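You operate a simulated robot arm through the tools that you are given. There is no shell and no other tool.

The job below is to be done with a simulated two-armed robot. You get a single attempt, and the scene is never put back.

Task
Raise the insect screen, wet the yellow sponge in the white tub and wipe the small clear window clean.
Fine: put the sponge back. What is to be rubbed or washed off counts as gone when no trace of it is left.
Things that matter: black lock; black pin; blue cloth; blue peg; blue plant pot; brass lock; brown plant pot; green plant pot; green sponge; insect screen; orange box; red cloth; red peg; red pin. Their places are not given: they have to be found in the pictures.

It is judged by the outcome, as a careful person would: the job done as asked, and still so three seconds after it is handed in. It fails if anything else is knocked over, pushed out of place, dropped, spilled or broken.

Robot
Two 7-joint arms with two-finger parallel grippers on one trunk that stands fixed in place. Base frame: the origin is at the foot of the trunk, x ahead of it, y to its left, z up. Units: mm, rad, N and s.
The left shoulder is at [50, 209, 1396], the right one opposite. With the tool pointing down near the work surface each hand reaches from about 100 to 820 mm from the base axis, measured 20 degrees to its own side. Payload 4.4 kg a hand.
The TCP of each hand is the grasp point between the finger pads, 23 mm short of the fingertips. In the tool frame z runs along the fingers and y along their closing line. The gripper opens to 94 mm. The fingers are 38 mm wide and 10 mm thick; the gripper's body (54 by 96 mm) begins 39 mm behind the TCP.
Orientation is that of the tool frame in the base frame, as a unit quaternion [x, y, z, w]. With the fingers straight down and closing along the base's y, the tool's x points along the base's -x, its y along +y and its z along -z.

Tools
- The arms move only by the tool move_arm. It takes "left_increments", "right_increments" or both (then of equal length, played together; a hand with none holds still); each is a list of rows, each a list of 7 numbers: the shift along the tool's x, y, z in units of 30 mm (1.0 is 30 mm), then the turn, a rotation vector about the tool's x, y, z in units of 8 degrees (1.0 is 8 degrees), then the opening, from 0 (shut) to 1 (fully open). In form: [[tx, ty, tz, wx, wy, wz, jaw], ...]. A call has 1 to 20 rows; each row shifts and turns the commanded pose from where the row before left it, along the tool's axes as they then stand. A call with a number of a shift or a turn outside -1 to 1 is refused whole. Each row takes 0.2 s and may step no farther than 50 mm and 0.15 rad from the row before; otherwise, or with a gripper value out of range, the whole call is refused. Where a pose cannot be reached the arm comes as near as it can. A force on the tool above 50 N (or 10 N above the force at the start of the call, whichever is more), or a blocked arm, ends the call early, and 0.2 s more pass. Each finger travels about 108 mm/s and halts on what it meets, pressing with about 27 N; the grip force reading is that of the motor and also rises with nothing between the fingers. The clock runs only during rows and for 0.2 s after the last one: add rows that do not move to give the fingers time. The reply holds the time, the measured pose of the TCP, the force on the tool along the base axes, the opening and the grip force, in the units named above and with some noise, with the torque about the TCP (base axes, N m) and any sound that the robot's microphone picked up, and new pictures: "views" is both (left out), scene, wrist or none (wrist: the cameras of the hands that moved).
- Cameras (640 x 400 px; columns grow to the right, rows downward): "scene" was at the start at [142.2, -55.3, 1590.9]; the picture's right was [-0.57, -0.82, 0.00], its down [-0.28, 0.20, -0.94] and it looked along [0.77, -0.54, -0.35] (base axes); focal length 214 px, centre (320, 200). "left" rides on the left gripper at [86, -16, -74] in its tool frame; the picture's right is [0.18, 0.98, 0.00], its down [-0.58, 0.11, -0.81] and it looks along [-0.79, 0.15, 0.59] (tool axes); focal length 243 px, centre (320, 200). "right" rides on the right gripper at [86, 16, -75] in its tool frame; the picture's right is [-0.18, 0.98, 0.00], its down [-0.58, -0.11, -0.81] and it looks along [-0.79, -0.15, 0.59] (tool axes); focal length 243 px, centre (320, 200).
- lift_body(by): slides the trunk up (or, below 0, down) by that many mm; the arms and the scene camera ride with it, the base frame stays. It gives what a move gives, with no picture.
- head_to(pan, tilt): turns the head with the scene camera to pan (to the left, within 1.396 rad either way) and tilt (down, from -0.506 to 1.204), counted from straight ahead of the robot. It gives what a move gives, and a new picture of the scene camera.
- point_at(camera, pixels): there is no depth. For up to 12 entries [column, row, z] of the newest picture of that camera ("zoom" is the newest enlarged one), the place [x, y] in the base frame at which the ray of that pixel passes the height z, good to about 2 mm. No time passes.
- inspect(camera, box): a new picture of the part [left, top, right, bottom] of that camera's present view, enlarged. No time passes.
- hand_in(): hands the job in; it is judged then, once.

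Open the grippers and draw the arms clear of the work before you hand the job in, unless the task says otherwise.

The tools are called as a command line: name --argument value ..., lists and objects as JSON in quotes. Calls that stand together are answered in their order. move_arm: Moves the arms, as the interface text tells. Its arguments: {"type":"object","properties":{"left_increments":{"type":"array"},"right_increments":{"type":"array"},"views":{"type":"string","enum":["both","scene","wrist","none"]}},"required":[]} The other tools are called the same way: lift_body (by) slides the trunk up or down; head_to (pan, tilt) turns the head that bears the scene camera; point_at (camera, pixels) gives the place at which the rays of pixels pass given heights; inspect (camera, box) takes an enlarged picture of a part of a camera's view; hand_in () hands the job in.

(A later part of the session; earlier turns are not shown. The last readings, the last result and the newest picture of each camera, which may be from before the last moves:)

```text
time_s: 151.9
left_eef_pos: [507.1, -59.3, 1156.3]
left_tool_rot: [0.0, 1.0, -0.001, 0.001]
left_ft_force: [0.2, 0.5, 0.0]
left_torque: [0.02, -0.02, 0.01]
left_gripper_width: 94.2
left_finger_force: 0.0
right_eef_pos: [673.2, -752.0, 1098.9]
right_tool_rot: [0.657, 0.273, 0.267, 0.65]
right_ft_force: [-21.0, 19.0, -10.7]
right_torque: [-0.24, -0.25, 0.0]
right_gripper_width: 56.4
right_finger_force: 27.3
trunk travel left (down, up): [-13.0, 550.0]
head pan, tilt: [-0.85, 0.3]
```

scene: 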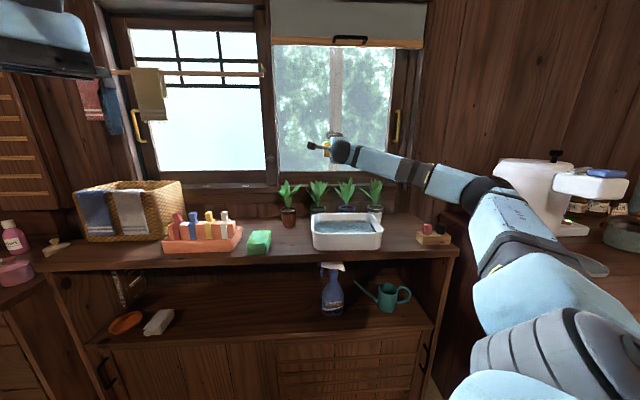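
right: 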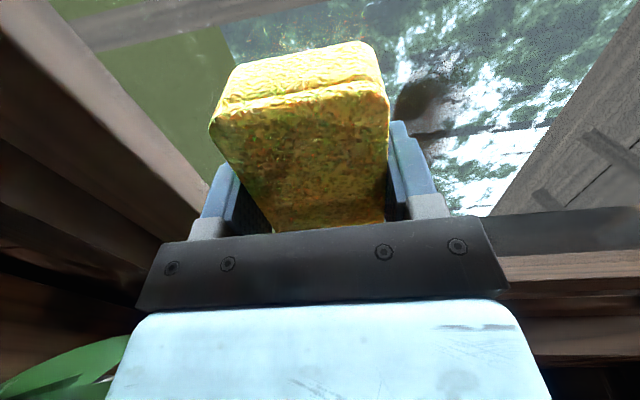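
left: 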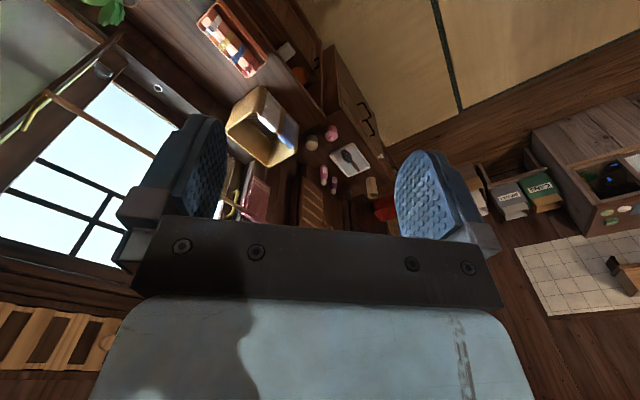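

Contact 28 N, centred on the top edge. I ease 0.6 mm and stroke right 70 mm.

move_arm --right_increments '[[0, 0, -0.02, 0, 0, 0, 0.3], [-0.33, 0, 0, 0, 0, 0, 0.3], [-0.33, 0, 0, 0, 0, 0, 0.3], [-0.33, 0, 0, 0, 0, 0, 0.3], [-0.33, 0, 0, 0, 0, 0, 0.3], [-0.33, 0, 0, 0, 0, 0, 0.3], [-0.33, 0, 0, 0, 0, 0, 0.3], [-0.33, 0, 0, 0, 0, 0, 0.3]]'

inspect --camera "scene" --box '[313, 120, 361, 150]'

```text
time_s: 153.7
left_eef_pos: [508.0, -59.6, 1154.7]
left_tool_rot: [0.0, 1.0, 0.001, 0.0]
left_ft_force: [0.3, -0.8, 0.0]
left_torque: [0.01, 0.02, 0.0]
left_gripper_width: 93.9
left_finger_force: 0.1
right_eef_pos: [623.7, -800.6, 1097.1]
right_tool_rot: [0.658, 0.273, 0.265, 0.65]
right_ft_force: [-0.9, 2.7, -0.3]
right_torque: [-0.08, -0.05, 0.08]
right_gripper_width: 56.5
right_finger_force: 27.0
trunk travel left (down, up): [-13.0, 550.0]
head pan, tilt: [-0.85, 0.3]
```

scene: 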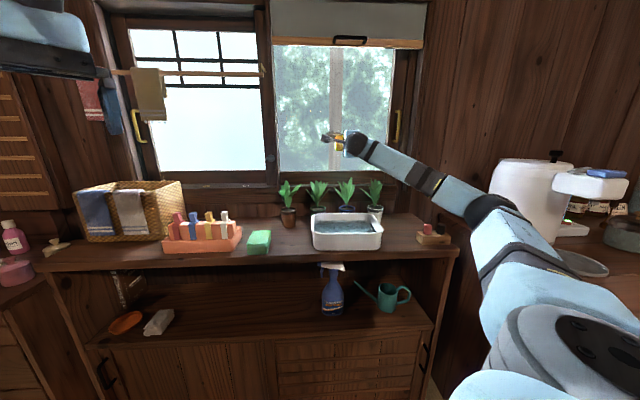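
right: 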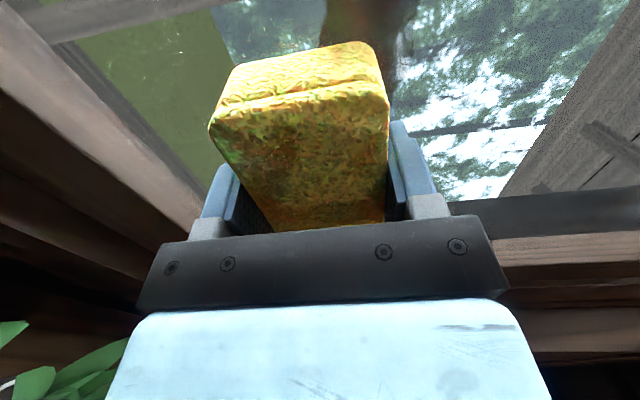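

```text
13.33 times, centred on (337, 135) of scene
```

zoom: 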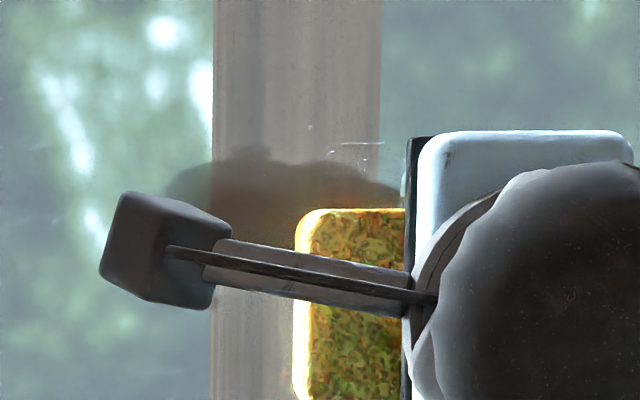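

There is no cleaned line even where the edge passed mid-smear, so I suspect the sponge did not take up enough water. I withdraw from the window to dip it again, deeper and longer.

move_arm --right_increments '[[0, 0, -0.5, 0, 0, 0, 0.3], [0.2, 0.1, -1, 0, 0, 0, 0.3], [0.2, 0.1, -1, 0, 0, 0, 0.3], [0.2, 0, -1, 0, 0, 0, 0.3], [0, 0, -1, 0, 0, 0, 0.3], [0, 0, -1, 0, 0, 0, 0.3]]'

inspect --camera "scene" --box '[313, 115, 377, 155]'

```text
time_s: 155.1
left_eef_pos: [507.4, -59.3, 1155.2]
left_tool_rot: [-0.001, 1.0, 0.0, 0.0]
left_ft_force: [-0.9, 1.0, -0.4]
left_torque: [-0.02, 0.01, 0.01]
left_gripper_width: 94.1
left_finger_force: 0.0
right_eef_pos: [521.5, -671.5, 1107.3]
right_tool_rot: [0.657, 0.273, 0.267, 0.65]
right_ft_force: [-0.8, 0.5, -0.4]
right_torque: [0.0, 0.01, 0.03]
right_gripper_width: 56.5
right_finger_force: 27.2
trunk travel left (down, up): [-13.0, 550.0]
head pan, tilt: [-0.85, 0.3]
```

scene: 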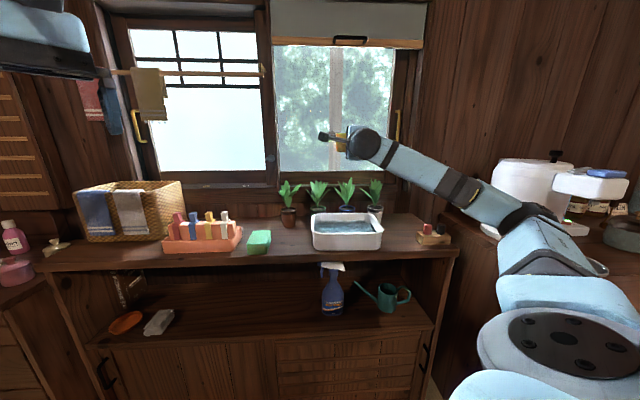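
right: 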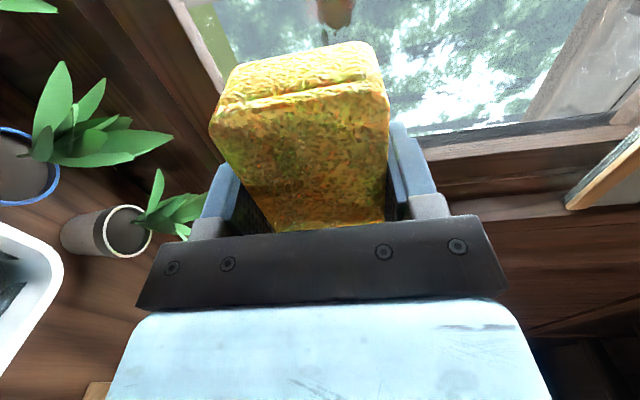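

```text
10.00 times, centred on (345, 135) of scene
```

zoom: 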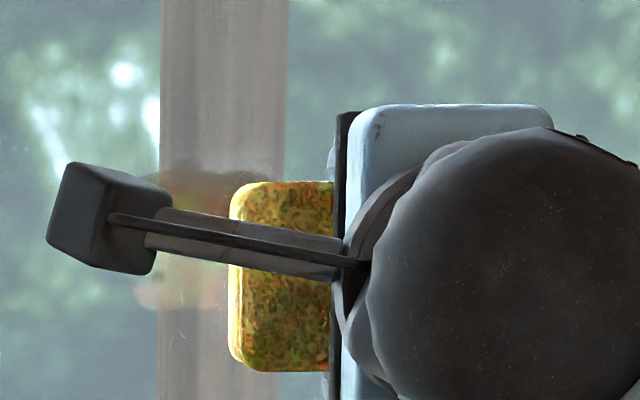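

I pitch the hand back to tool-down in front of the window, well above the plants.

move_arm --right_increments '[[0, 0, -0.5, 1, 0, 0, 0.3], [0, 0, 0, 1, 0, 0, 0.3], [0, 0, 0, 1, 0, 0, 0.3], [0, 0, 0, 1, 0, 0, 0.3], [0, 0, 0, 1, 0, 0, 0.3], [0, 0, 0, 1, 0, 0, 0.3], [0, 0, 0, 1, 0, 0, 0.3], [0, 0, 0, 1, 0, 0, 0.3], [0, 0, 0, 1, 0, 0, 0.3], [0, 0, 0, 1, 0, 0, 0.3], [0, 0, 0, 1, 0, 0, 0.3]]'

```text
time_s: 157.5
left_eef_pos: [507.4, -60.2, 1155.5]
left_tool_rot: [0.0, 1.0, -0.001, 0.0]
left_ft_force: [0.2, -0.6, -0.1]
left_torque: [-0.03, 0.01, -0.03]
left_gripper_width: 93.7
left_finger_force: 0.1
right_eef_pos: [509.8, -659.0, 1105.6]
right_tool_rot: [0.924, 0.381, 0.002, 0.011]
right_ft_force: [0.1, -0.2, -0.2]
right_torque: [0.03, -0.01, -0.02]
right_gripper_width: 56.4
right_finger_force: 26.9
trunk travel left (down, up): [-13.0, 550.0]
head pan, tilt: [-0.85, 0.3]
```

scene: 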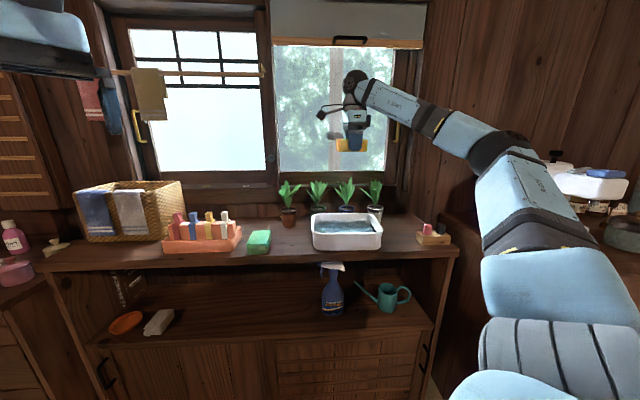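
right: 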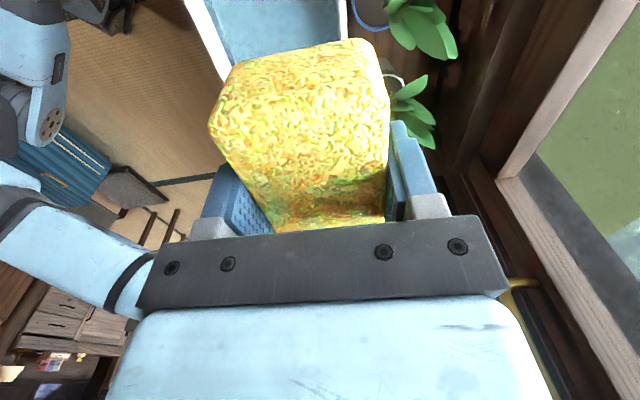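

Tool-down is reached. The tub is large enough for the sponge in this orientation, so I move straight over its centre and descend towards the rim.

move_arm --right_increments '[[0.3, -0.9, 0, 0, 0, 0, 0.3], [0.3, -0.9, 0, 0, 0, 0, 0.3], [0, 0, 1, 0, 0, 0, 0.3], [0, 0, 1, 0, 0, 0, 0.3], [0, 0, 1, 0, 0, 0, 0.3], [0, 0, 1, 0, 0, 0, 0.3], [0, 0, 1, 0, 0, 0, 0.3]]'

inspect --camera "scene" --box '[280, 160, 420, 260]'

```text
time_s: 159.1
left_eef_pos: [509.8, -60.3, 1154.9]
left_tool_rot: [0.0, 1.0, 0.001, 0.0]
left_ft_force: [0.4, 0.2, -0.3]
left_torque: [-0.01, 0.02, 0.01]
left_gripper_width: 93.9
left_finger_force: 0.2
right_eef_pos: [488.0, -616.7, 952.1]
right_tool_rot: [0.924, 0.382, 0.003, 0.011]
right_ft_force: [0.1, -0.1, 0.1]
right_torque: [0.01, -0.02, -0.02]
right_gripper_width: 56.3
right_finger_force: 27.2
trunk travel left (down, up): [-13.0, 550.0]
head pan, tilt: [-0.85, 0.3]
```

scene: 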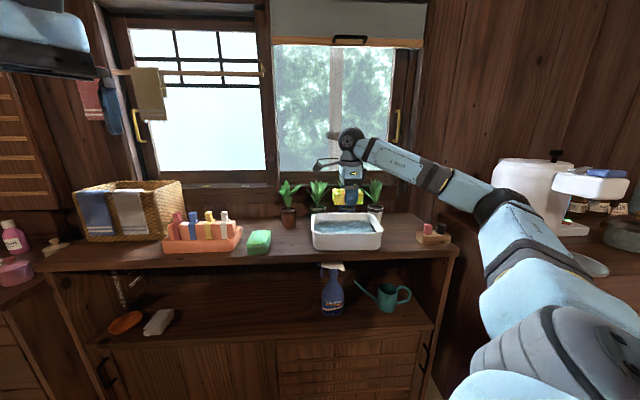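
right: 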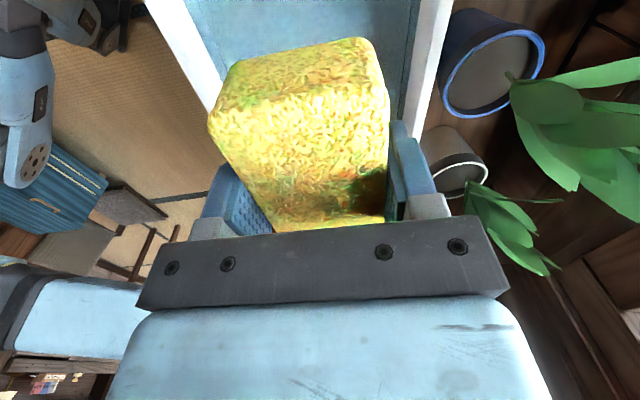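

```text
4.00 times, centred on (350, 210) of scene
```

zoom: 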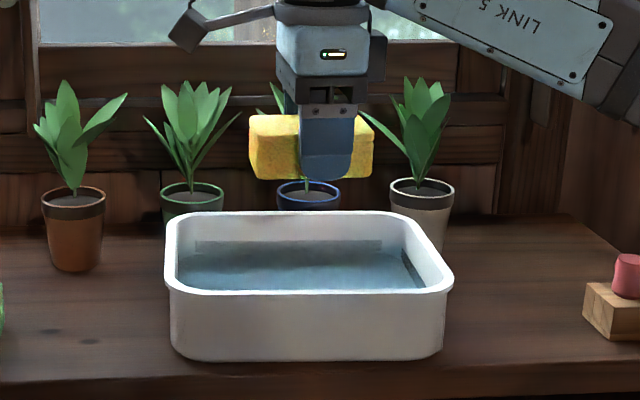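

This lower view shows the fingertips level with the sponge's underside: the first hard press pushed the sponge back between the fingers, so the fingertips, not the sponge, have been touching the glass. I will soak it again and regrasp it higher up, inside the tub. First I lower it towards the tub floor.

move_arm --right_increments '[[0, 0, 1, 0, 0, 0, 0.3], [0, 0, 1, 0, 0, 0, 0.3], [0, 0, 1, 0, 0, 0, 0.3], [0, 0, 0.8, 0, 0, 0, 0.3], [0, 0, 0, 0, 0, 0, 0.3]]'

inspect --camera "scene" --box '[290, 190, 400, 260]'

```text
time_s: 160.3
left_eef_pos: [507.7, -59.9, 1155.9]
left_tool_rot: [0.0, 1.0, 0.0, 0.001]
left_ft_force: [-0.9, -0.2, -0.3]
left_torque: [-0.02, 0.01, 0.0]
left_gripper_width: 94.2
left_finger_force: 0.0
right_eef_pos: [487.7, -615.9, 839.8]
right_tool_rot: [0.924, 0.382, 0.001, 0.01]
right_ft_force: [0.9, -0.4, -0.1]
right_torque: [0.0, -0.01, -0.02]
right_gripper_width: 56.5
right_finger_force: 26.8
trunk travel left (down, up): [-13.0, 550.0]
head pan, tilt: [-0.85, 0.3]
```

scene: 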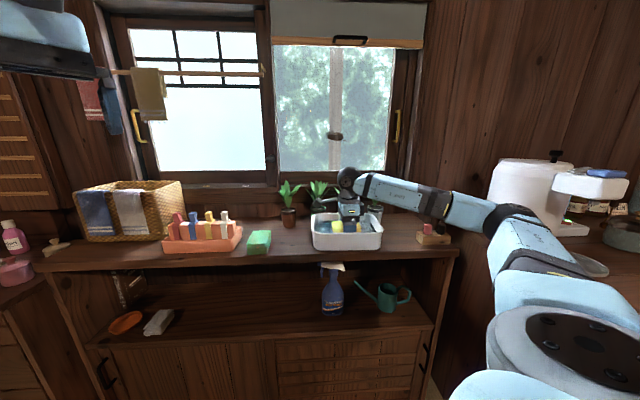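
right: 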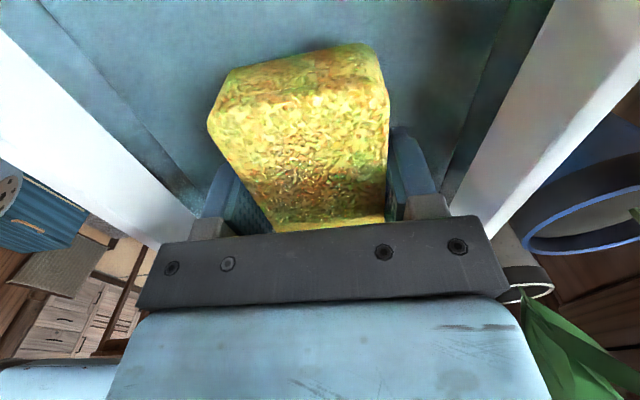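

```text
5.71 times, centred on (345, 225) of scene
```

zoom: 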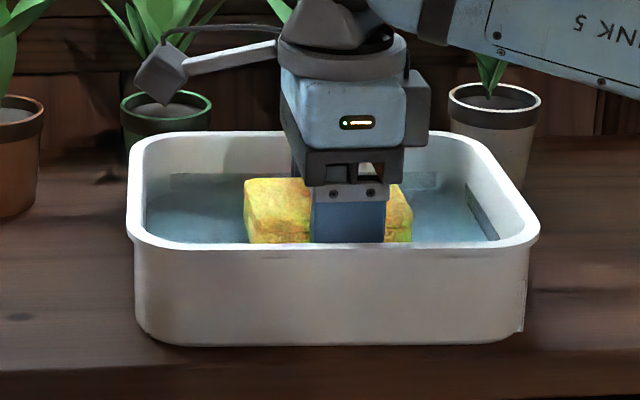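

The sponge is in the water. I go down in small steps until the floor is felt.

move_arm --right_increments '[[0, 0, 0.15, 0, 0, 0, 0.3], [0, 0, 0.15, 0, 0, 0, 0.3], [0, 0, 0.1, 0, 0, 0, 0.3], [0, 0, 0, 0, 0, 0, 0.3]]' --views "none"

```text
time_s: 161.3
left_eef_pos: [507.1, -59.3, 1156.3]
left_tool_rot: [0.0, 1.0, -0.001, 0.0]
left_ft_force: [-0.4, -0.8, -1.1]
left_torque: [0.04, -0.01, -0.04]
left_gripper_width: 93.8
left_finger_force: 0.0
right_eef_pos: [488.2, -615.0, 828.3]
right_tool_rot: [0.924, 0.381, 0.003, 0.011]
right_ft_force: [1.6, -0.4, 8.7]
right_torque: [0.27, 0.0, -0.04]
right_gripper_width: 56.3
right_finger_force: 26.6
trunk travel left (down, up): [-13.0, 550.0]
head pan, tilt: [-0.85, 0.3]
```

The floor is felt (9 N) at TCP z = 828. I open the fingers just enough to free the sponge, wait, and raise 12 mm.

move_arm --right_increments '[[0, 0, 0, 0, 0, 0, 0.7], [0, 0, 0, 0, 0, 0, 0.72], [0, 0, 0, 0, 0, 0, 0.72], [0, 0, 0, 0, 0, 0, 0.72], [0, 0, -0.2, 0, 0, 0, 0.72], [0, 0, -0.2, 0, 0, 0, 0.72], [0, 0, 0, 0, 0, 0, 0.72]]'

inspect --camera "scene" --box '[290, 190, 400, 260]'

inspect --camera "right" --box '[160, 0, 480, 230]'

```text
time_s: 162.9
left_eef_pos: [507.5, -60.1, 1155.1]
left_tool_rot: [0.0, 1.0, 0.0, 0.0]
left_ft_force: [0.3, -0.5, -0.7]
left_torque: [0.01, -0.02, 0.03]
left_gripper_width: 94.2
left_finger_force: 0.1
right_eef_pos: [486.8, -614.1, 839.5]
right_tool_rot: [0.924, 0.382, 0.002, 0.011]
right_ft_force: [-0.6, 0.9, -0.6]
right_torque: [0.03, 0.03, -0.01]
right_gripper_width: 67.5
right_finger_force: 0.0
trunk travel left (down, up): [-13.0, 550.0]
head pan, tilt: [-0.85, 0.3]
```

scene: 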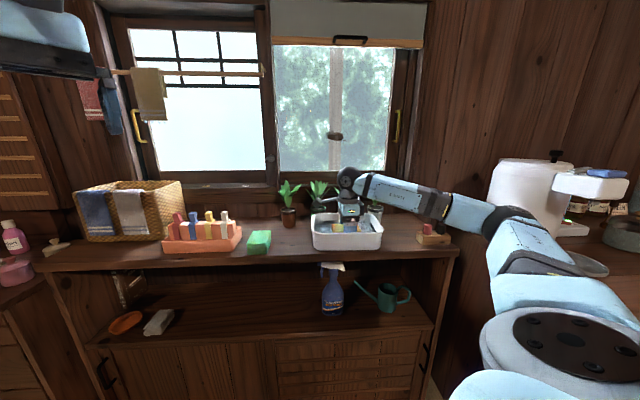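
right: 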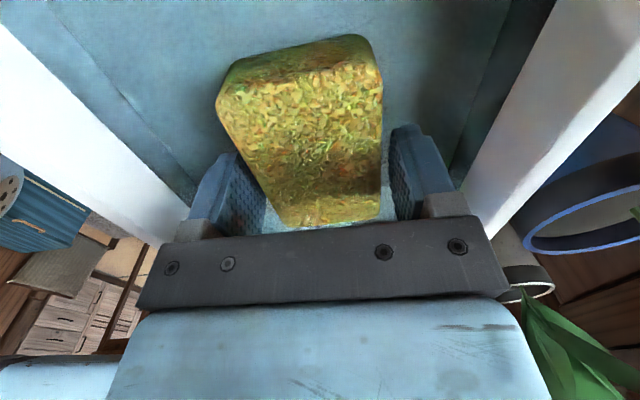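

```text
5.71 times, centred on (345, 225) of scene
```

zoom: 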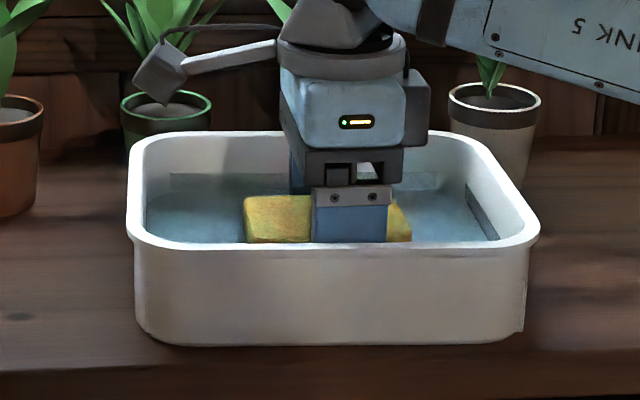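

```text
1.74 times, centred on (320, 115) of right
```

zoom: 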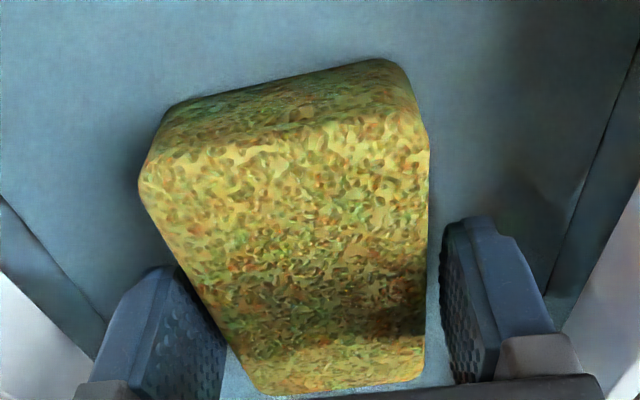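

The sponge sits freely on the tub floor under water. I close on it again, now holding only its upper part.

move_arm --right_increments '[[0, 0, 0, 0, 0, 0, 0.3], [0, 0, 0, 0, 0, 0, 0.3], [0, 0, 0, 0, 0, 0, 0.3], [0, 0, -0.3, 0, 0, 0, 0.3], [0, 0, -0.8, 0, 0, 0, 0.3], [0, 0, -0.9, 0, 0, 0, 0.3], [0, 0, -0.9, 0, 0, 0, 0.3], [0, 0, -0.9, 0, 0, 0, 0.3], [0, 0, 0, 0, 0, 0, 0.3], [0, 0, 0, 0, 0, 0, 0.3]]'

inspect --camera "scene" --box '[280, 160, 420, 260]'

```text
time_s: 165.1
left_eef_pos: [507.1, -60.8, 1155.0]
left_tool_rot: [-0.001, 1.0, 0.001, 0.0]
left_ft_force: [-0.1, 0.4, 0.9]
left_torque: [0.02, -0.01, -0.06]
left_gripper_width: 93.9
left_finger_force: 0.0
right_eef_pos: [485.3, -612.9, 954.7]
right_tool_rot: [0.924, 0.382, 0.001, 0.011]
right_ft_force: [-0.7, 0.8, 0.0]
right_torque: [0.01, -0.03, 0.02]
right_gripper_width: 56.7
right_finger_force: 27.3
trunk travel left (down, up): [-13.0, 550.0]
head pan, tilt: [-0.85, 0.3]
```

scene: 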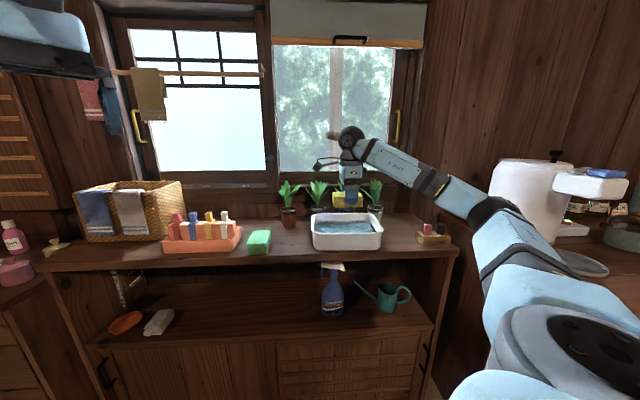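
right: 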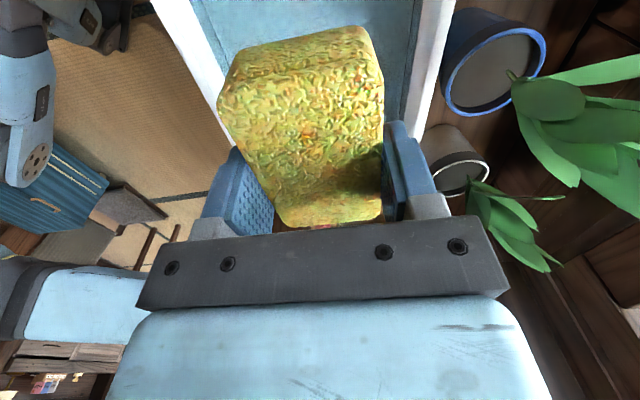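

```text
4.00 times, centred on (350, 210) of scene
```

zoom: 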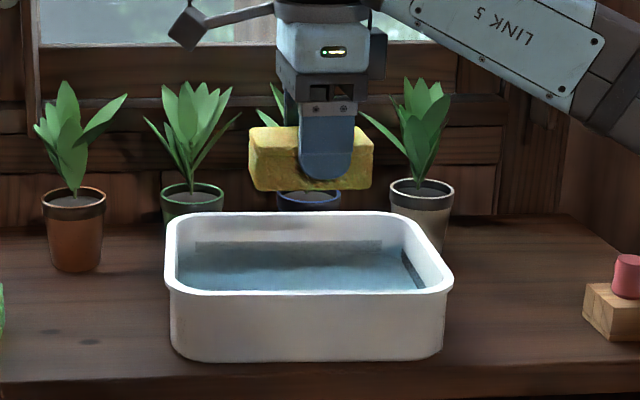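

The sponge now protrudes about 10 mm beyond the fingertips and looks darker, i.e. wet. I retrace the path: up to z ≈ 1105, then towards the window.

move_arm --right_increments '[[0, 0, 0, 0, 0, 0, 0.3], [0, 0, 0, 0, 0, 0, 0.3], [0, 0, -1, 0, 0, 0, 0.3], [0, 0, -1, 0, 0, 0, 0.3], [0, 0, -1, 0, 0, 0, 0.3], [0, 0, -1, 0, 0, 0, 0.3], [0, 0, -1, 0, 0, 0, 0.3], [-0.3, 0.9, 0, 0, 0, 0, 0.3], [-0.3, 0.9, 0, 0, 0, 0, 0.3]]' --views "scene"

```text
time_s: 167.1
left_eef_pos: [507.8, -60.0, 1155.7]
left_tool_rot: [0.0, 1.0, 0.0, 0.0]
left_ft_force: [0.4, -0.2, -0.6]
left_torque: [0.0, -0.01, -0.02]
left_gripper_width: 94.0
left_finger_force: 0.1
right_eef_pos: [511.0, -662.2, 1106.3]
right_tool_rot: [0.924, 0.381, 0.001, 0.01]
right_ft_force: [1.2, -0.5, -0.8]
right_torque: [0.0, 0.0, -0.02]
right_gripper_width: 56.6
right_finger_force: 26.7
trunk travel left (down, up): [-13.0, 550.0]
head pan, tilt: [-0.85, 0.3]
```

scene: 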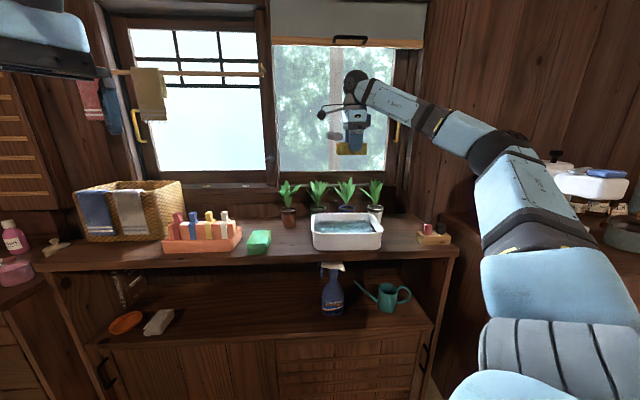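

Now I pitch the hand up again to face the window.

move_arm --right_increments '[[0, 0, 0, -1, 0, 0, 0.3], [0, 0, 0, -1, 0, 0, 0.3], [0, 0, 0, -1, 0, 0, 0.3], [0, 0, 0, -1, 0, 0, 0.3], [0, 0, 0, -1, 0, 0, 0.3], [0, 0, 0, -1, 0, 0, 0.3], [0, 0, 0, -1, 0, 0, 0.3], [0, 0, 0, -1, 0, 0, 0.3], [0, 0, 0, -1, 0, 0, 0.3], [0, 0, 0, -1, 0, 0, 0.3], [0, 0, 0, -1, 0, 0, 0.3]]'

inspect --camera "scene" --box '[300, 110, 396, 170]'

```text
time_s: 169.5
left_eef_pos: [507.7, -60.1, 1155.1]
left_tool_rot: [0.0, 1.0, 0.0, 0.0]
left_ft_force: [-0.4, 0.1, 0.0]
left_torque: [-0.01, -0.03, 0.0]
left_gripper_width: 93.9
left_finger_force: 0.1
right_eef_pos: [508.5, -659.8, 1106.5]
right_tool_rot: [0.656, 0.273, 0.267, 0.651]
right_ft_force: [-0.6, 0.4, -0.5]
right_torque: [-0.02, 0.01, 0.03]
right_gripper_width: 56.4
right_finger_force: 27.0
trunk travel left (down, up): [-13.0, 550.0]
head pan, tilt: [-0.85, 0.3]
```

scene: 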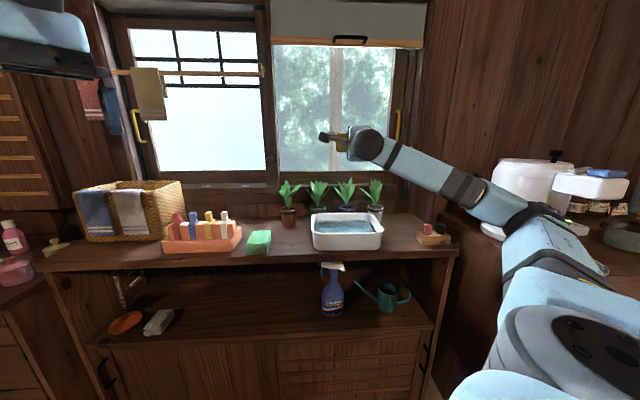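
right: 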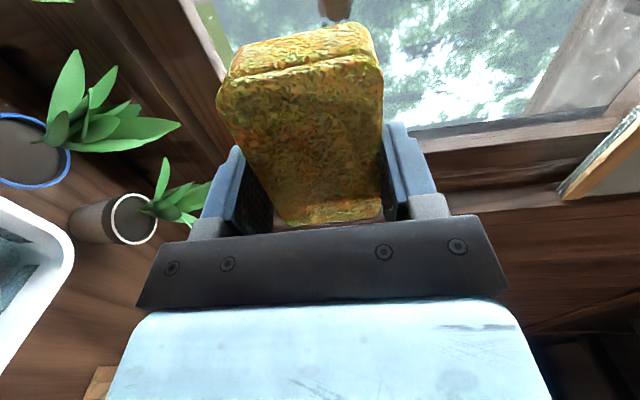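

```text
6.67 times, centred on (348, 140) of scene
```

zoom: 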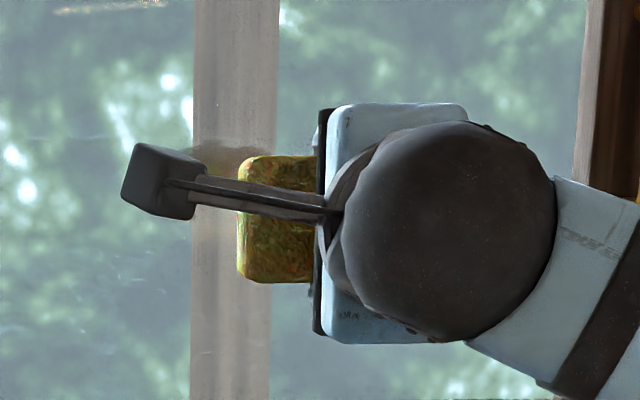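

The sponge is visibly darker (wet) now and sticks out further. I approach the glass again, raising to z ≈ 1120 and l ≈ -80.

move_arm --right_increments '[[0.18, 0.09, 1, 0, 0, 0, 0.3], [0.18, 0.09, 1, 0, 0, 0, 0.3], [0.18, 0.09, 1, 0, 0, 0, 0.3], [0.18, 0.09, 1, 0, 0, 0, 0.3], [0.18, 0.09, 1, 0, 0, 0, 0.3], [0, 0, 0.4, 0, 0, 0, 0.3], [0, 0, 0.2, 0, 0, 0, 0.3], [0, 0, 0, 0, 0, 0, 0.3]]'

inspect --camera "scene" --box '[300, 110, 380, 160]'

```text
time_s: 171.3
left_eef_pos: [507.2, -58.1, 1156.1]
left_tool_rot: [0.0, 1.0, -0.001, 0.0]
left_ft_force: [-0.5, -0.3, 0.6]
left_torque: [0.02, -0.03, -0.02]
left_gripper_width: 94.0
left_finger_force: 0.0
right_eef_pos: [647.8, -758.6, 1118.8]
right_tool_rot: [0.656, 0.274, 0.268, 0.65]
right_ft_force: [-20.5, 17.9, -11.1]
right_torque: [0.02, -0.01, -0.14]
right_gripper_width: 56.3
right_finger_force: 26.9
trunk travel left (down, up): [-13.0, 550.0]
head pan, tilt: [-0.85, 0.3]
```

scene: 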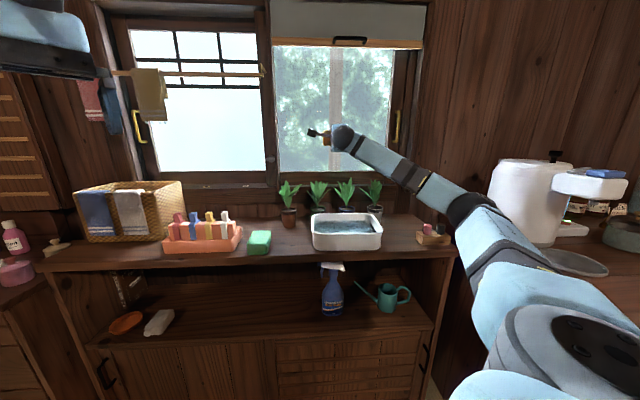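
right: 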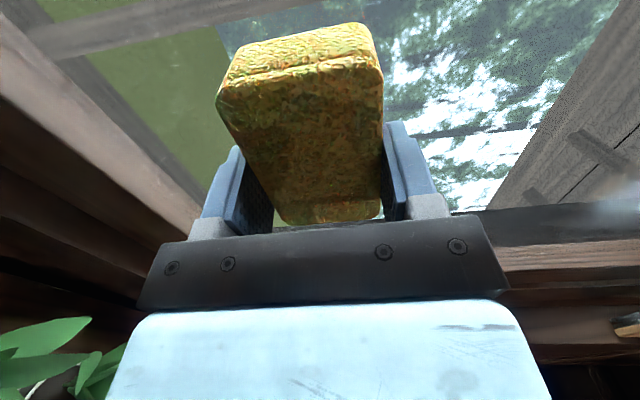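

```text
8.00 times, centred on (340, 135) of scene
```

zoom: 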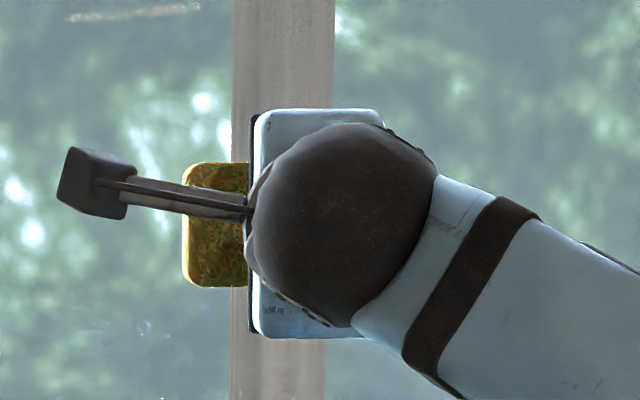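

Contact came earlier (27 N at f = 994), so the sponge protrudes about 22 mm now. I ease off 0.8 mm and stroke right.

move_arm --right_increments '[[0, 0, -0.03, 0, 0, 0, 0.3], [-0.3, 0, 0, 0, 0, 0, 0.3], [-0.33, 0, 0, 0, 0, 0, 0.3], [-0.33, 0, 0, 0, 0, 0, 0.3], [-0.33, 0, 0, 0, 0, 0, 0.3], [-0.33, 0, 0, 0, 0, 0, 0.3]]'

inspect --camera "scene" --box '[305, 115, 369, 155]'

```text
time_s: 172.7
left_eef_pos: [507.6, -61.4, 1156.4]
left_tool_rot: [0.001, 1.0, 0.0, 0.0]
left_ft_force: [-0.1, -0.3, 0.5]
left_torque: [0.0, 0.02, -0.03]
left_gripper_width: 94.2
left_finger_force: 0.1
right_eef_pos: [612.0, -794.6, 1115.4]
right_tool_rot: [0.659, 0.272, 0.265, 0.649]
right_ft_force: [-1.9, 1.8, 0.9]
right_torque: [-0.04, -0.07, 0.11]
right_gripper_width: 56.6
right_finger_force: 26.7
trunk travel left (down, up): [-13.0, 550.0]
head pan, tilt: [-0.85, 0.3]
```

scene: 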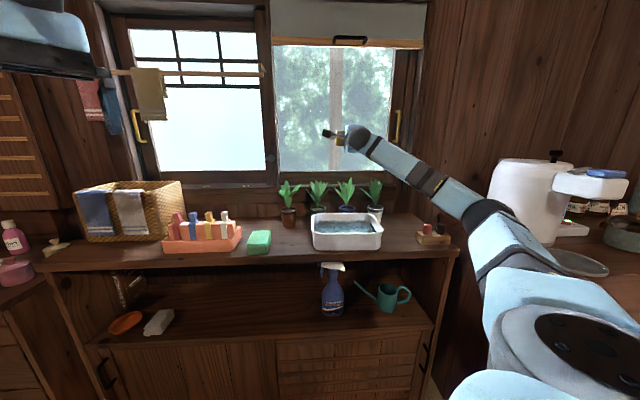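
right: 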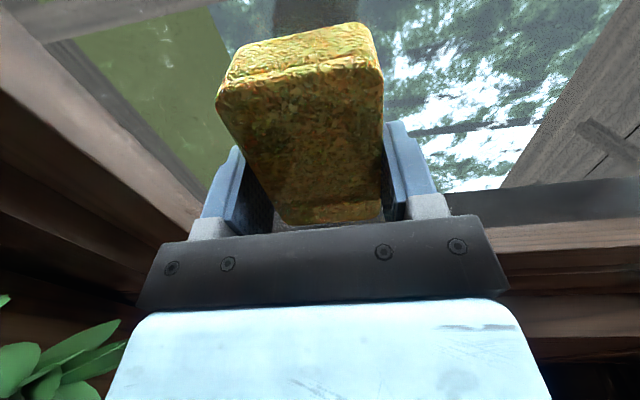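

```text
10.00 times, centred on (337, 135) of scene
```

zoom: 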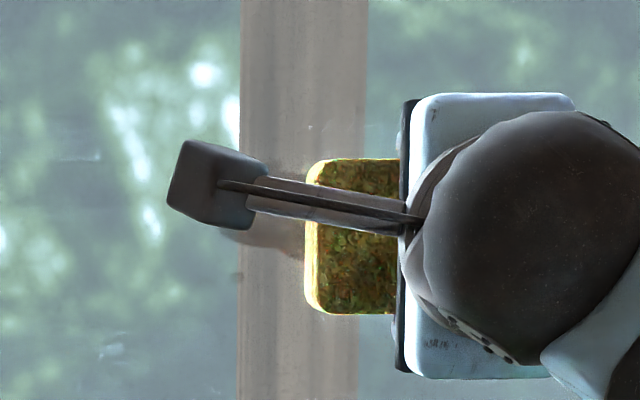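

The visible left part of the smear looks thinner now. I press slightly and stroke left and right again.

move_arm --right_increments '[[0.3, 0, 0.012, 0, 0, 0, 0.3], [0.4, 0, 0, 0, 0, 0, 0.3], [0.4, 0, 0, 0, 0, 0, 0.3], [0.4, 0, 0, 0, 0, 0, 0.3], [0.4, 0, 0, 0, 0, 0, 0.3], [0.4, 0, 0, 0, 0, 0, 0.3], [-0.3, 0, 0.005, 0, 0, 0, 0.3], [-0.4, 0, 0, 0, 0, 0, 0.3], [-0.4, 0, 0, 0, 0, 0, 0.3], [-0.4, 0, 0, 0, 0, 0, 0.3], [-0.4, 0, 0, 0, 0, 0, 0.3], [-0.4, 0, 0, 0, 0, 0, 0.3], [-0.4, 0, 0, 0, 0, 0, 0.3]]'

inspect --camera "scene" --box '[305, 115, 369, 155]'

```text
time_s: 175.5
left_eef_pos: [509.2, -60.9, 1155.5]
left_tool_rot: [0.0, 1.0, 0.0, 0.0]
left_ft_force: [0.0, 0.4, 0.2]
left_torque: [-0.01, 0.01, 0.01]
left_gripper_width: 94.0
left_finger_force: 0.0
right_eef_pos: [601.9, -802.7, 1115.8]
right_tool_rot: [0.658, 0.273, 0.267, 0.649]
right_ft_force: [0.4, 1.1, -0.1]
right_torque: [0.01, -0.03, -0.01]
right_gripper_width: 56.4
right_finger_force: 27.0
trunk travel left (down, up): [-13.0, 550.0]
head pan, tilt: [-0.85, 0.3]
```

scene: 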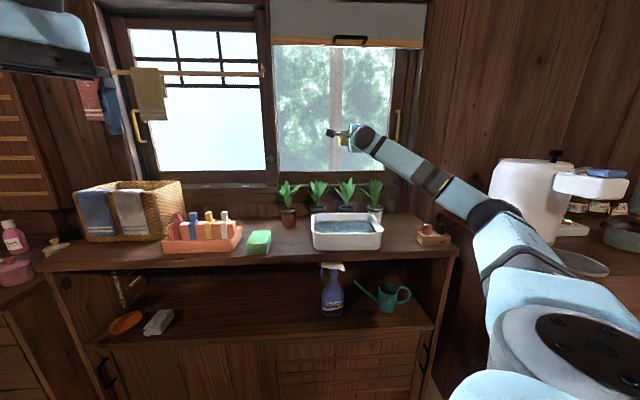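
right: 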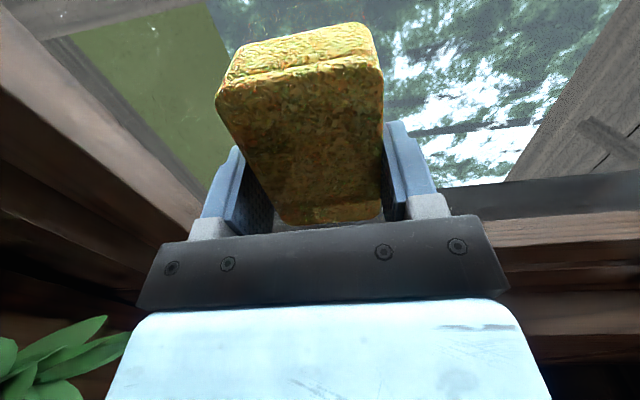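

```text
10.00 times, centred on (337, 135) of scene
```

zoom: 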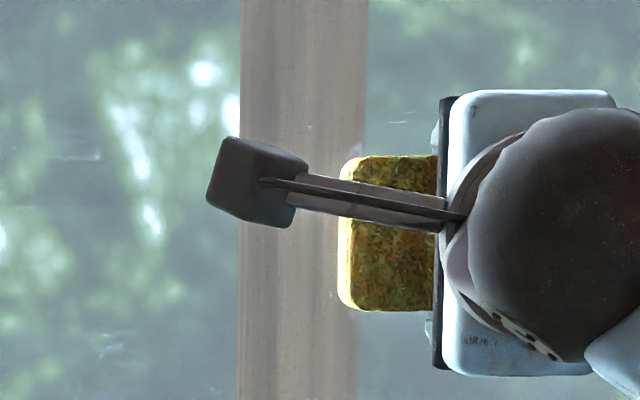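

The smear has vanished from the visible area. I back off and move right to check for any remaining traces.

move_arm --right_increments '[[0, 0, -0.5, 0, 0, 0, 0.3], [-0.9, 0, 0, 0, 0, 0, 0.3], [-0.9, 0, 0, 0, 0, 0, 0.3]]' --views "none"

inspect --camera "scene" --box '[305, 115, 369, 155]'

inspect --camera "scene" --box '[268, 40, 404, 175]'

inspect --camera "right" --box '[160, 0, 480, 160]'

```text
time_s: 176.3
left_eef_pos: [508.0, -60.3, 1154.7]
left_tool_rot: [-0.001, 1.0, -0.001, 0.0]
left_ft_force: [0.2, -0.4, -0.1]
left_torque: [0.02, -0.01, 0.0]
left_gripper_width: 93.9
left_finger_force: 0.0
right_eef_pos: [551.5, -831.2, 1116.7]
right_tool_rot: [0.657, 0.273, 0.266, 0.65]
right_ft_force: [-0.4, -0.4, -0.1]
right_torque: [-0.03, 0.01, -0.01]
right_gripper_width: 56.7
right_finger_force: 26.7
trunk travel left (down, up): [-13.0, 550.0]
head pan, tilt: [-0.85, 0.3]
```

```text
10.00 times, centred on (337, 135) of scene
```

zoom: 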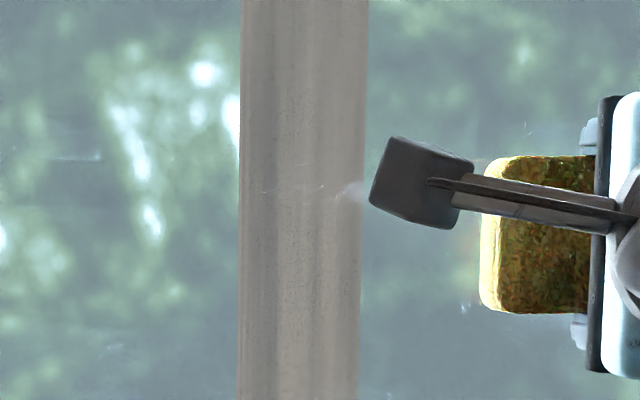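

```text
2.96 times, centred on (336, 108) of scene
```

zoom: 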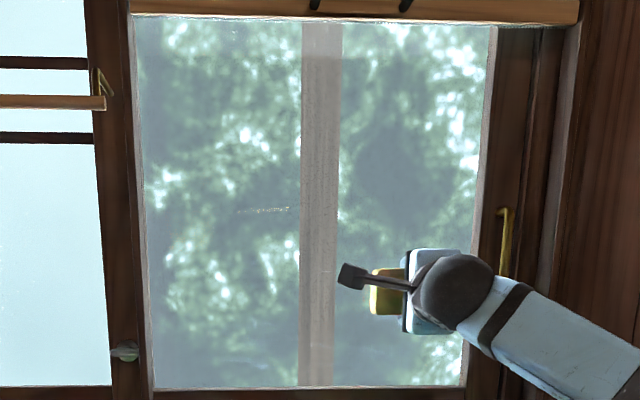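

```text
2.00 times, centred on (320, 80) of right
```

zoom: 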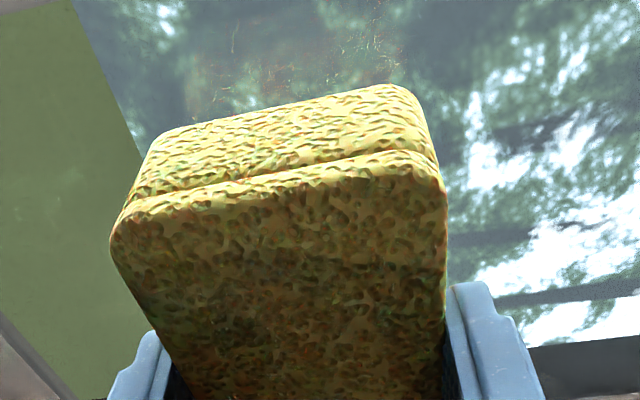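

The pane is clean: the smear and its specks are gone, and only moving reflections remain. I withdraw from the window to f ≈ 830 and will put the sponge back.

move_arm --right_increments '[[0.2, 0, -1, 0, 0, 0, 0.3], [0.4, 0, -1, 0, 0, 0, 0.3], [0.5, 0, -1, 0, 0, 0, 0.3], [0.5, 0, -1, 0, 0, 0, 0.3], [0.5, 0, -1, 0, 0, 0, 0.3]]' --views "scene"

inspect --camera "scene" --box '[268, 40, 404, 190]'

```text
time_s: 177.5
left_eef_pos: [507.2, -60.4, 1155.3]
left_tool_rot: [0.0, 1.0, 0.0, -0.001]
left_ft_force: [1.0, 0.6, 0.3]
left_torque: [-0.01, 0.02, -0.02]
left_gripper_width: 93.8
left_finger_force: 0.0
right_eef_pos: [494.1, -680.3, 1119.9]
right_tool_rot: [0.658, 0.272, 0.265, 0.65]
right_ft_force: [0.6, 0.4, 0.2]
right_torque: [-0.03, 0.01, -0.01]
right_gripper_width: 56.3
right_finger_force: 27.0
trunk travel left (down, up): [-13.0, 550.0]
head pan, tilt: [-0.85, 0.3]
```

scene: 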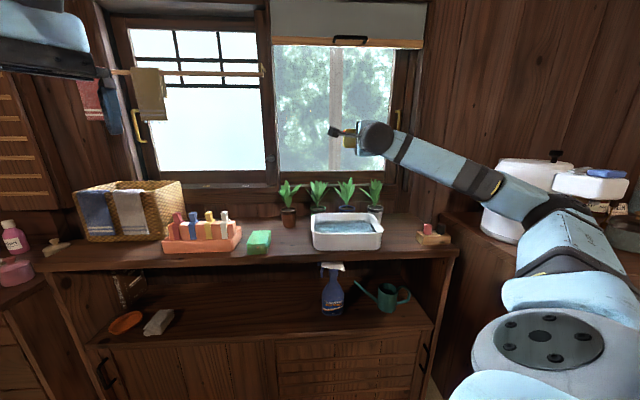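

```text
2.67 times, centred on (336, 115) of scene
```

zoom: 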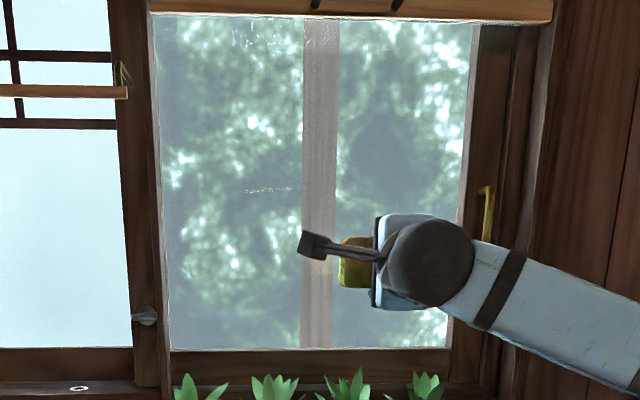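

I pitch the hand back to tool-down here, as before.

move_arm --right_increments '[[0.4, 0, 0, 1, 0, 0, 0.3], [0.4, 0, 0, 1, 0, 0, 0.3], [0, 0, 0, 1, 0, 0, 0.3], [0, 0, 0, 1, 0, 0, 0.3], [0, 0, 0, 1, 0, 0, 0.3], [0, 0, 0, 1, 0, 0, 0.3], [0, 0, 0, 1, 0, 0, 0.3], [0, 0, 0, 1, 0, 0, 0.3], [0, 0, 0, 1, 0, 0, 0.3], [0, 0, 0, 1, 0, 0, 0.3], [0, 0, 0, 1, 0, 0, 0.3], [0, 0, 0, 0.1, 0, 0, 0.3]]'

```text
time_s: 180.1
left_eef_pos: [506.5, -60.9, 1156.3]
left_tool_rot: [0.001, 1.0, 0.0, 0.0]
left_ft_force: [-0.6, -0.3, -0.3]
left_torque: [0.01, 0.01, 0.03]
left_gripper_width: 93.9
left_finger_force: 0.1
right_eef_pos: [510.5, -662.1, 1118.5]
right_tool_rot: [0.924, 0.381, -0.001, 0.004]
right_ft_force: [0.5, -0.8, 0.3]
right_torque: [-0.01, 0.01, 0.01]
right_gripper_width: 56.5
right_finger_force: 26.8
trunk travel left (down, up): [-13.0, 550.0]
head pan, tilt: [-0.85, 0.3]
```

scene: 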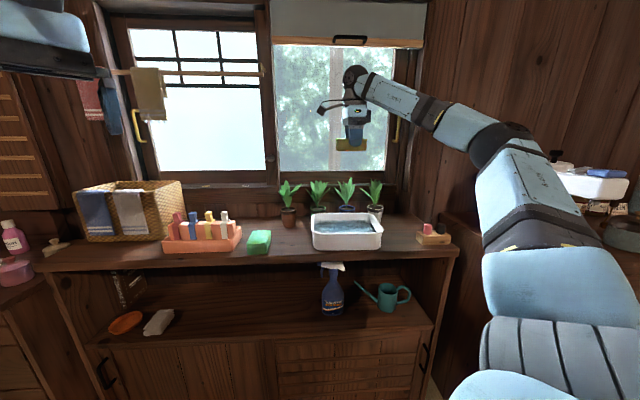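
right: 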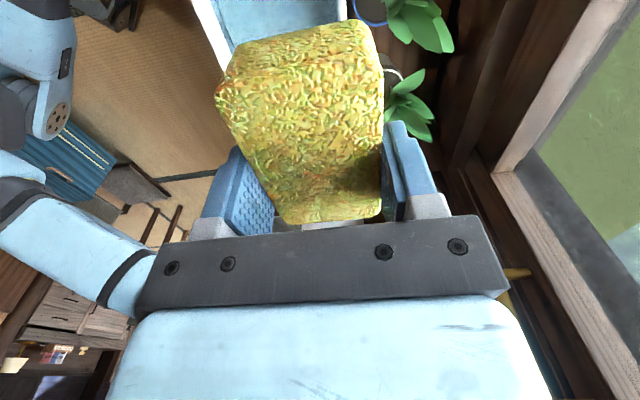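

Tool-down. I roll -92.6° to restore the sponge's original heading.

move_arm --right_increments '[[0, -0.8, 0, 0, 0, -1, 0.3], [0, -0.8, 0, 0, 0, -1, 0.3], [0, 0, 0, 0, 0, -1, 0.3], [0, 0, 0, 0, 0, -1, 0.3], [0, 0, 0, 0, 0, -1, 0.3], [0, 0, 0, 0, 0, -1, 0.3], [0, 0, 0, 0, 0, -1, 0.3], [0, 0, 0, 0, 0, -1, 0.3], [0, 0, 0, 0, 0, -1, 0.3], [0, 0, 0, 0, 0, -1, 0.3], [0, 0, 0, 0, 0, -1, 0.3], [0, 0, 0, 0, 0, -0.57, 0.3]]'

```text
time_s: 182.7
left_eef_pos: [508.6, -60.2, 1153.9]
left_tool_rot: [-0.001, 1.0, 0.0, 0.0]
left_ft_force: [0.6, -0.3, 0.1]
left_torque: [0.0, -0.04, -0.02]
left_gripper_width: 94.1
left_finger_force: 0.2
right_eef_pos: [474.4, -631.2, 1118.1]
right_tool_rot: [0.362, 0.932, -0.004, 0.002]
right_ft_force: [0.4, -0.1, 0.5]
right_torque: [0.03, -0.02, -0.01]
right_gripper_width: 56.4
right_finger_force: 27.2
trunk travel left (down, up): [-13.0, 550.0]
head pan, tilt: [-0.85, 0.3]
```

scene: 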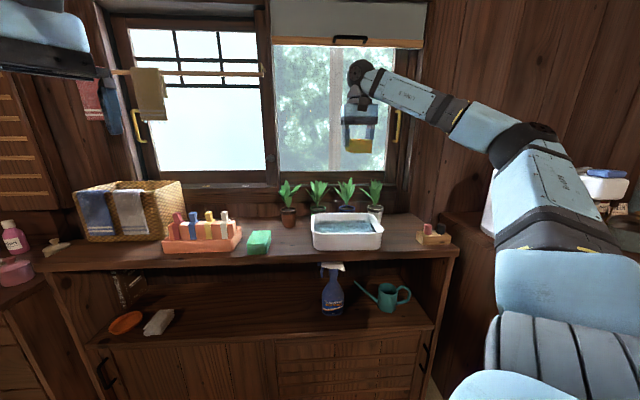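
right: 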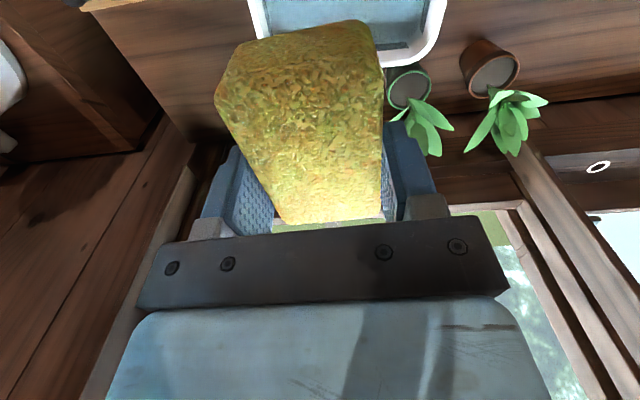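

Heading restored. I carry the sponge left to above its original place (607,-459).

move_arm --right_increments '[[0.08, 0.9, 0, 0, 0, 0, 0.3], [0.08, 0.9, 0, 0, 0, 0, 0.3], [0.08, 0.9, 0, 0, 0, 0, 0.3], [0.08, 0.9, 0, 0, 0, 0, 0.3], [0.08, 0.9, 0, 0, 0, 0, 0.3], [0.08, 0.9, 0, 0, 0, 0, 0.3], [0.08, 0.9, 0, 0, 0, 0, 0.3], [0.08, 0.92, 0, 0, 0, 0, 0.3]]'

```text
time_s: 184.5
left_eef_pos: [507.7, -59.6, 1155.5]
left_tool_rot: [-0.001, 1.0, 0.0, 0.0]
left_ft_force: [-0.2, 0.8, -0.2]
left_torque: [0.0, -0.04, -0.01]
left_gripper_width: 94.1
left_finger_force: 0.0
right_eef_pos: [607.9, -459.4, 1117.7]
right_tool_rot: [0.363, 0.932, -0.003, 0.003]
right_ft_force: [0.3, 0.1, -0.7]
right_torque: [-0.02, 0.01, 0.03]
right_gripper_width: 56.5
right_finger_force: 26.8
trunk travel left (down, up): [-13.0, 550.0]
head pan, tilt: [-0.85, 0.3]
```

scene: 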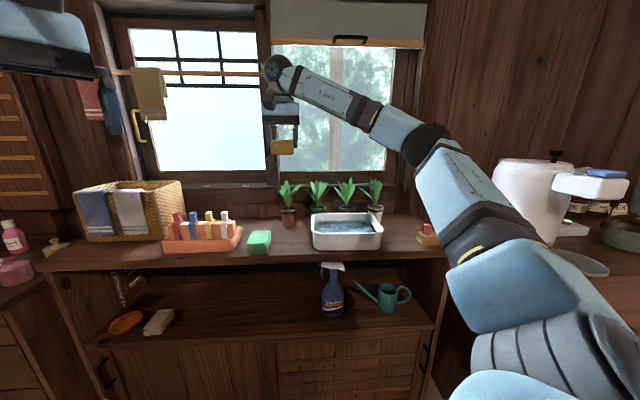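
right: 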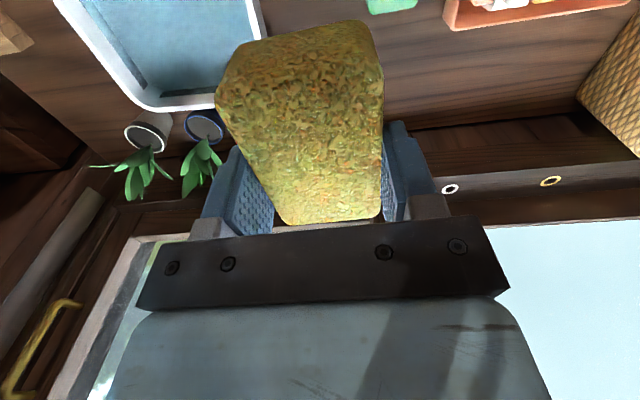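

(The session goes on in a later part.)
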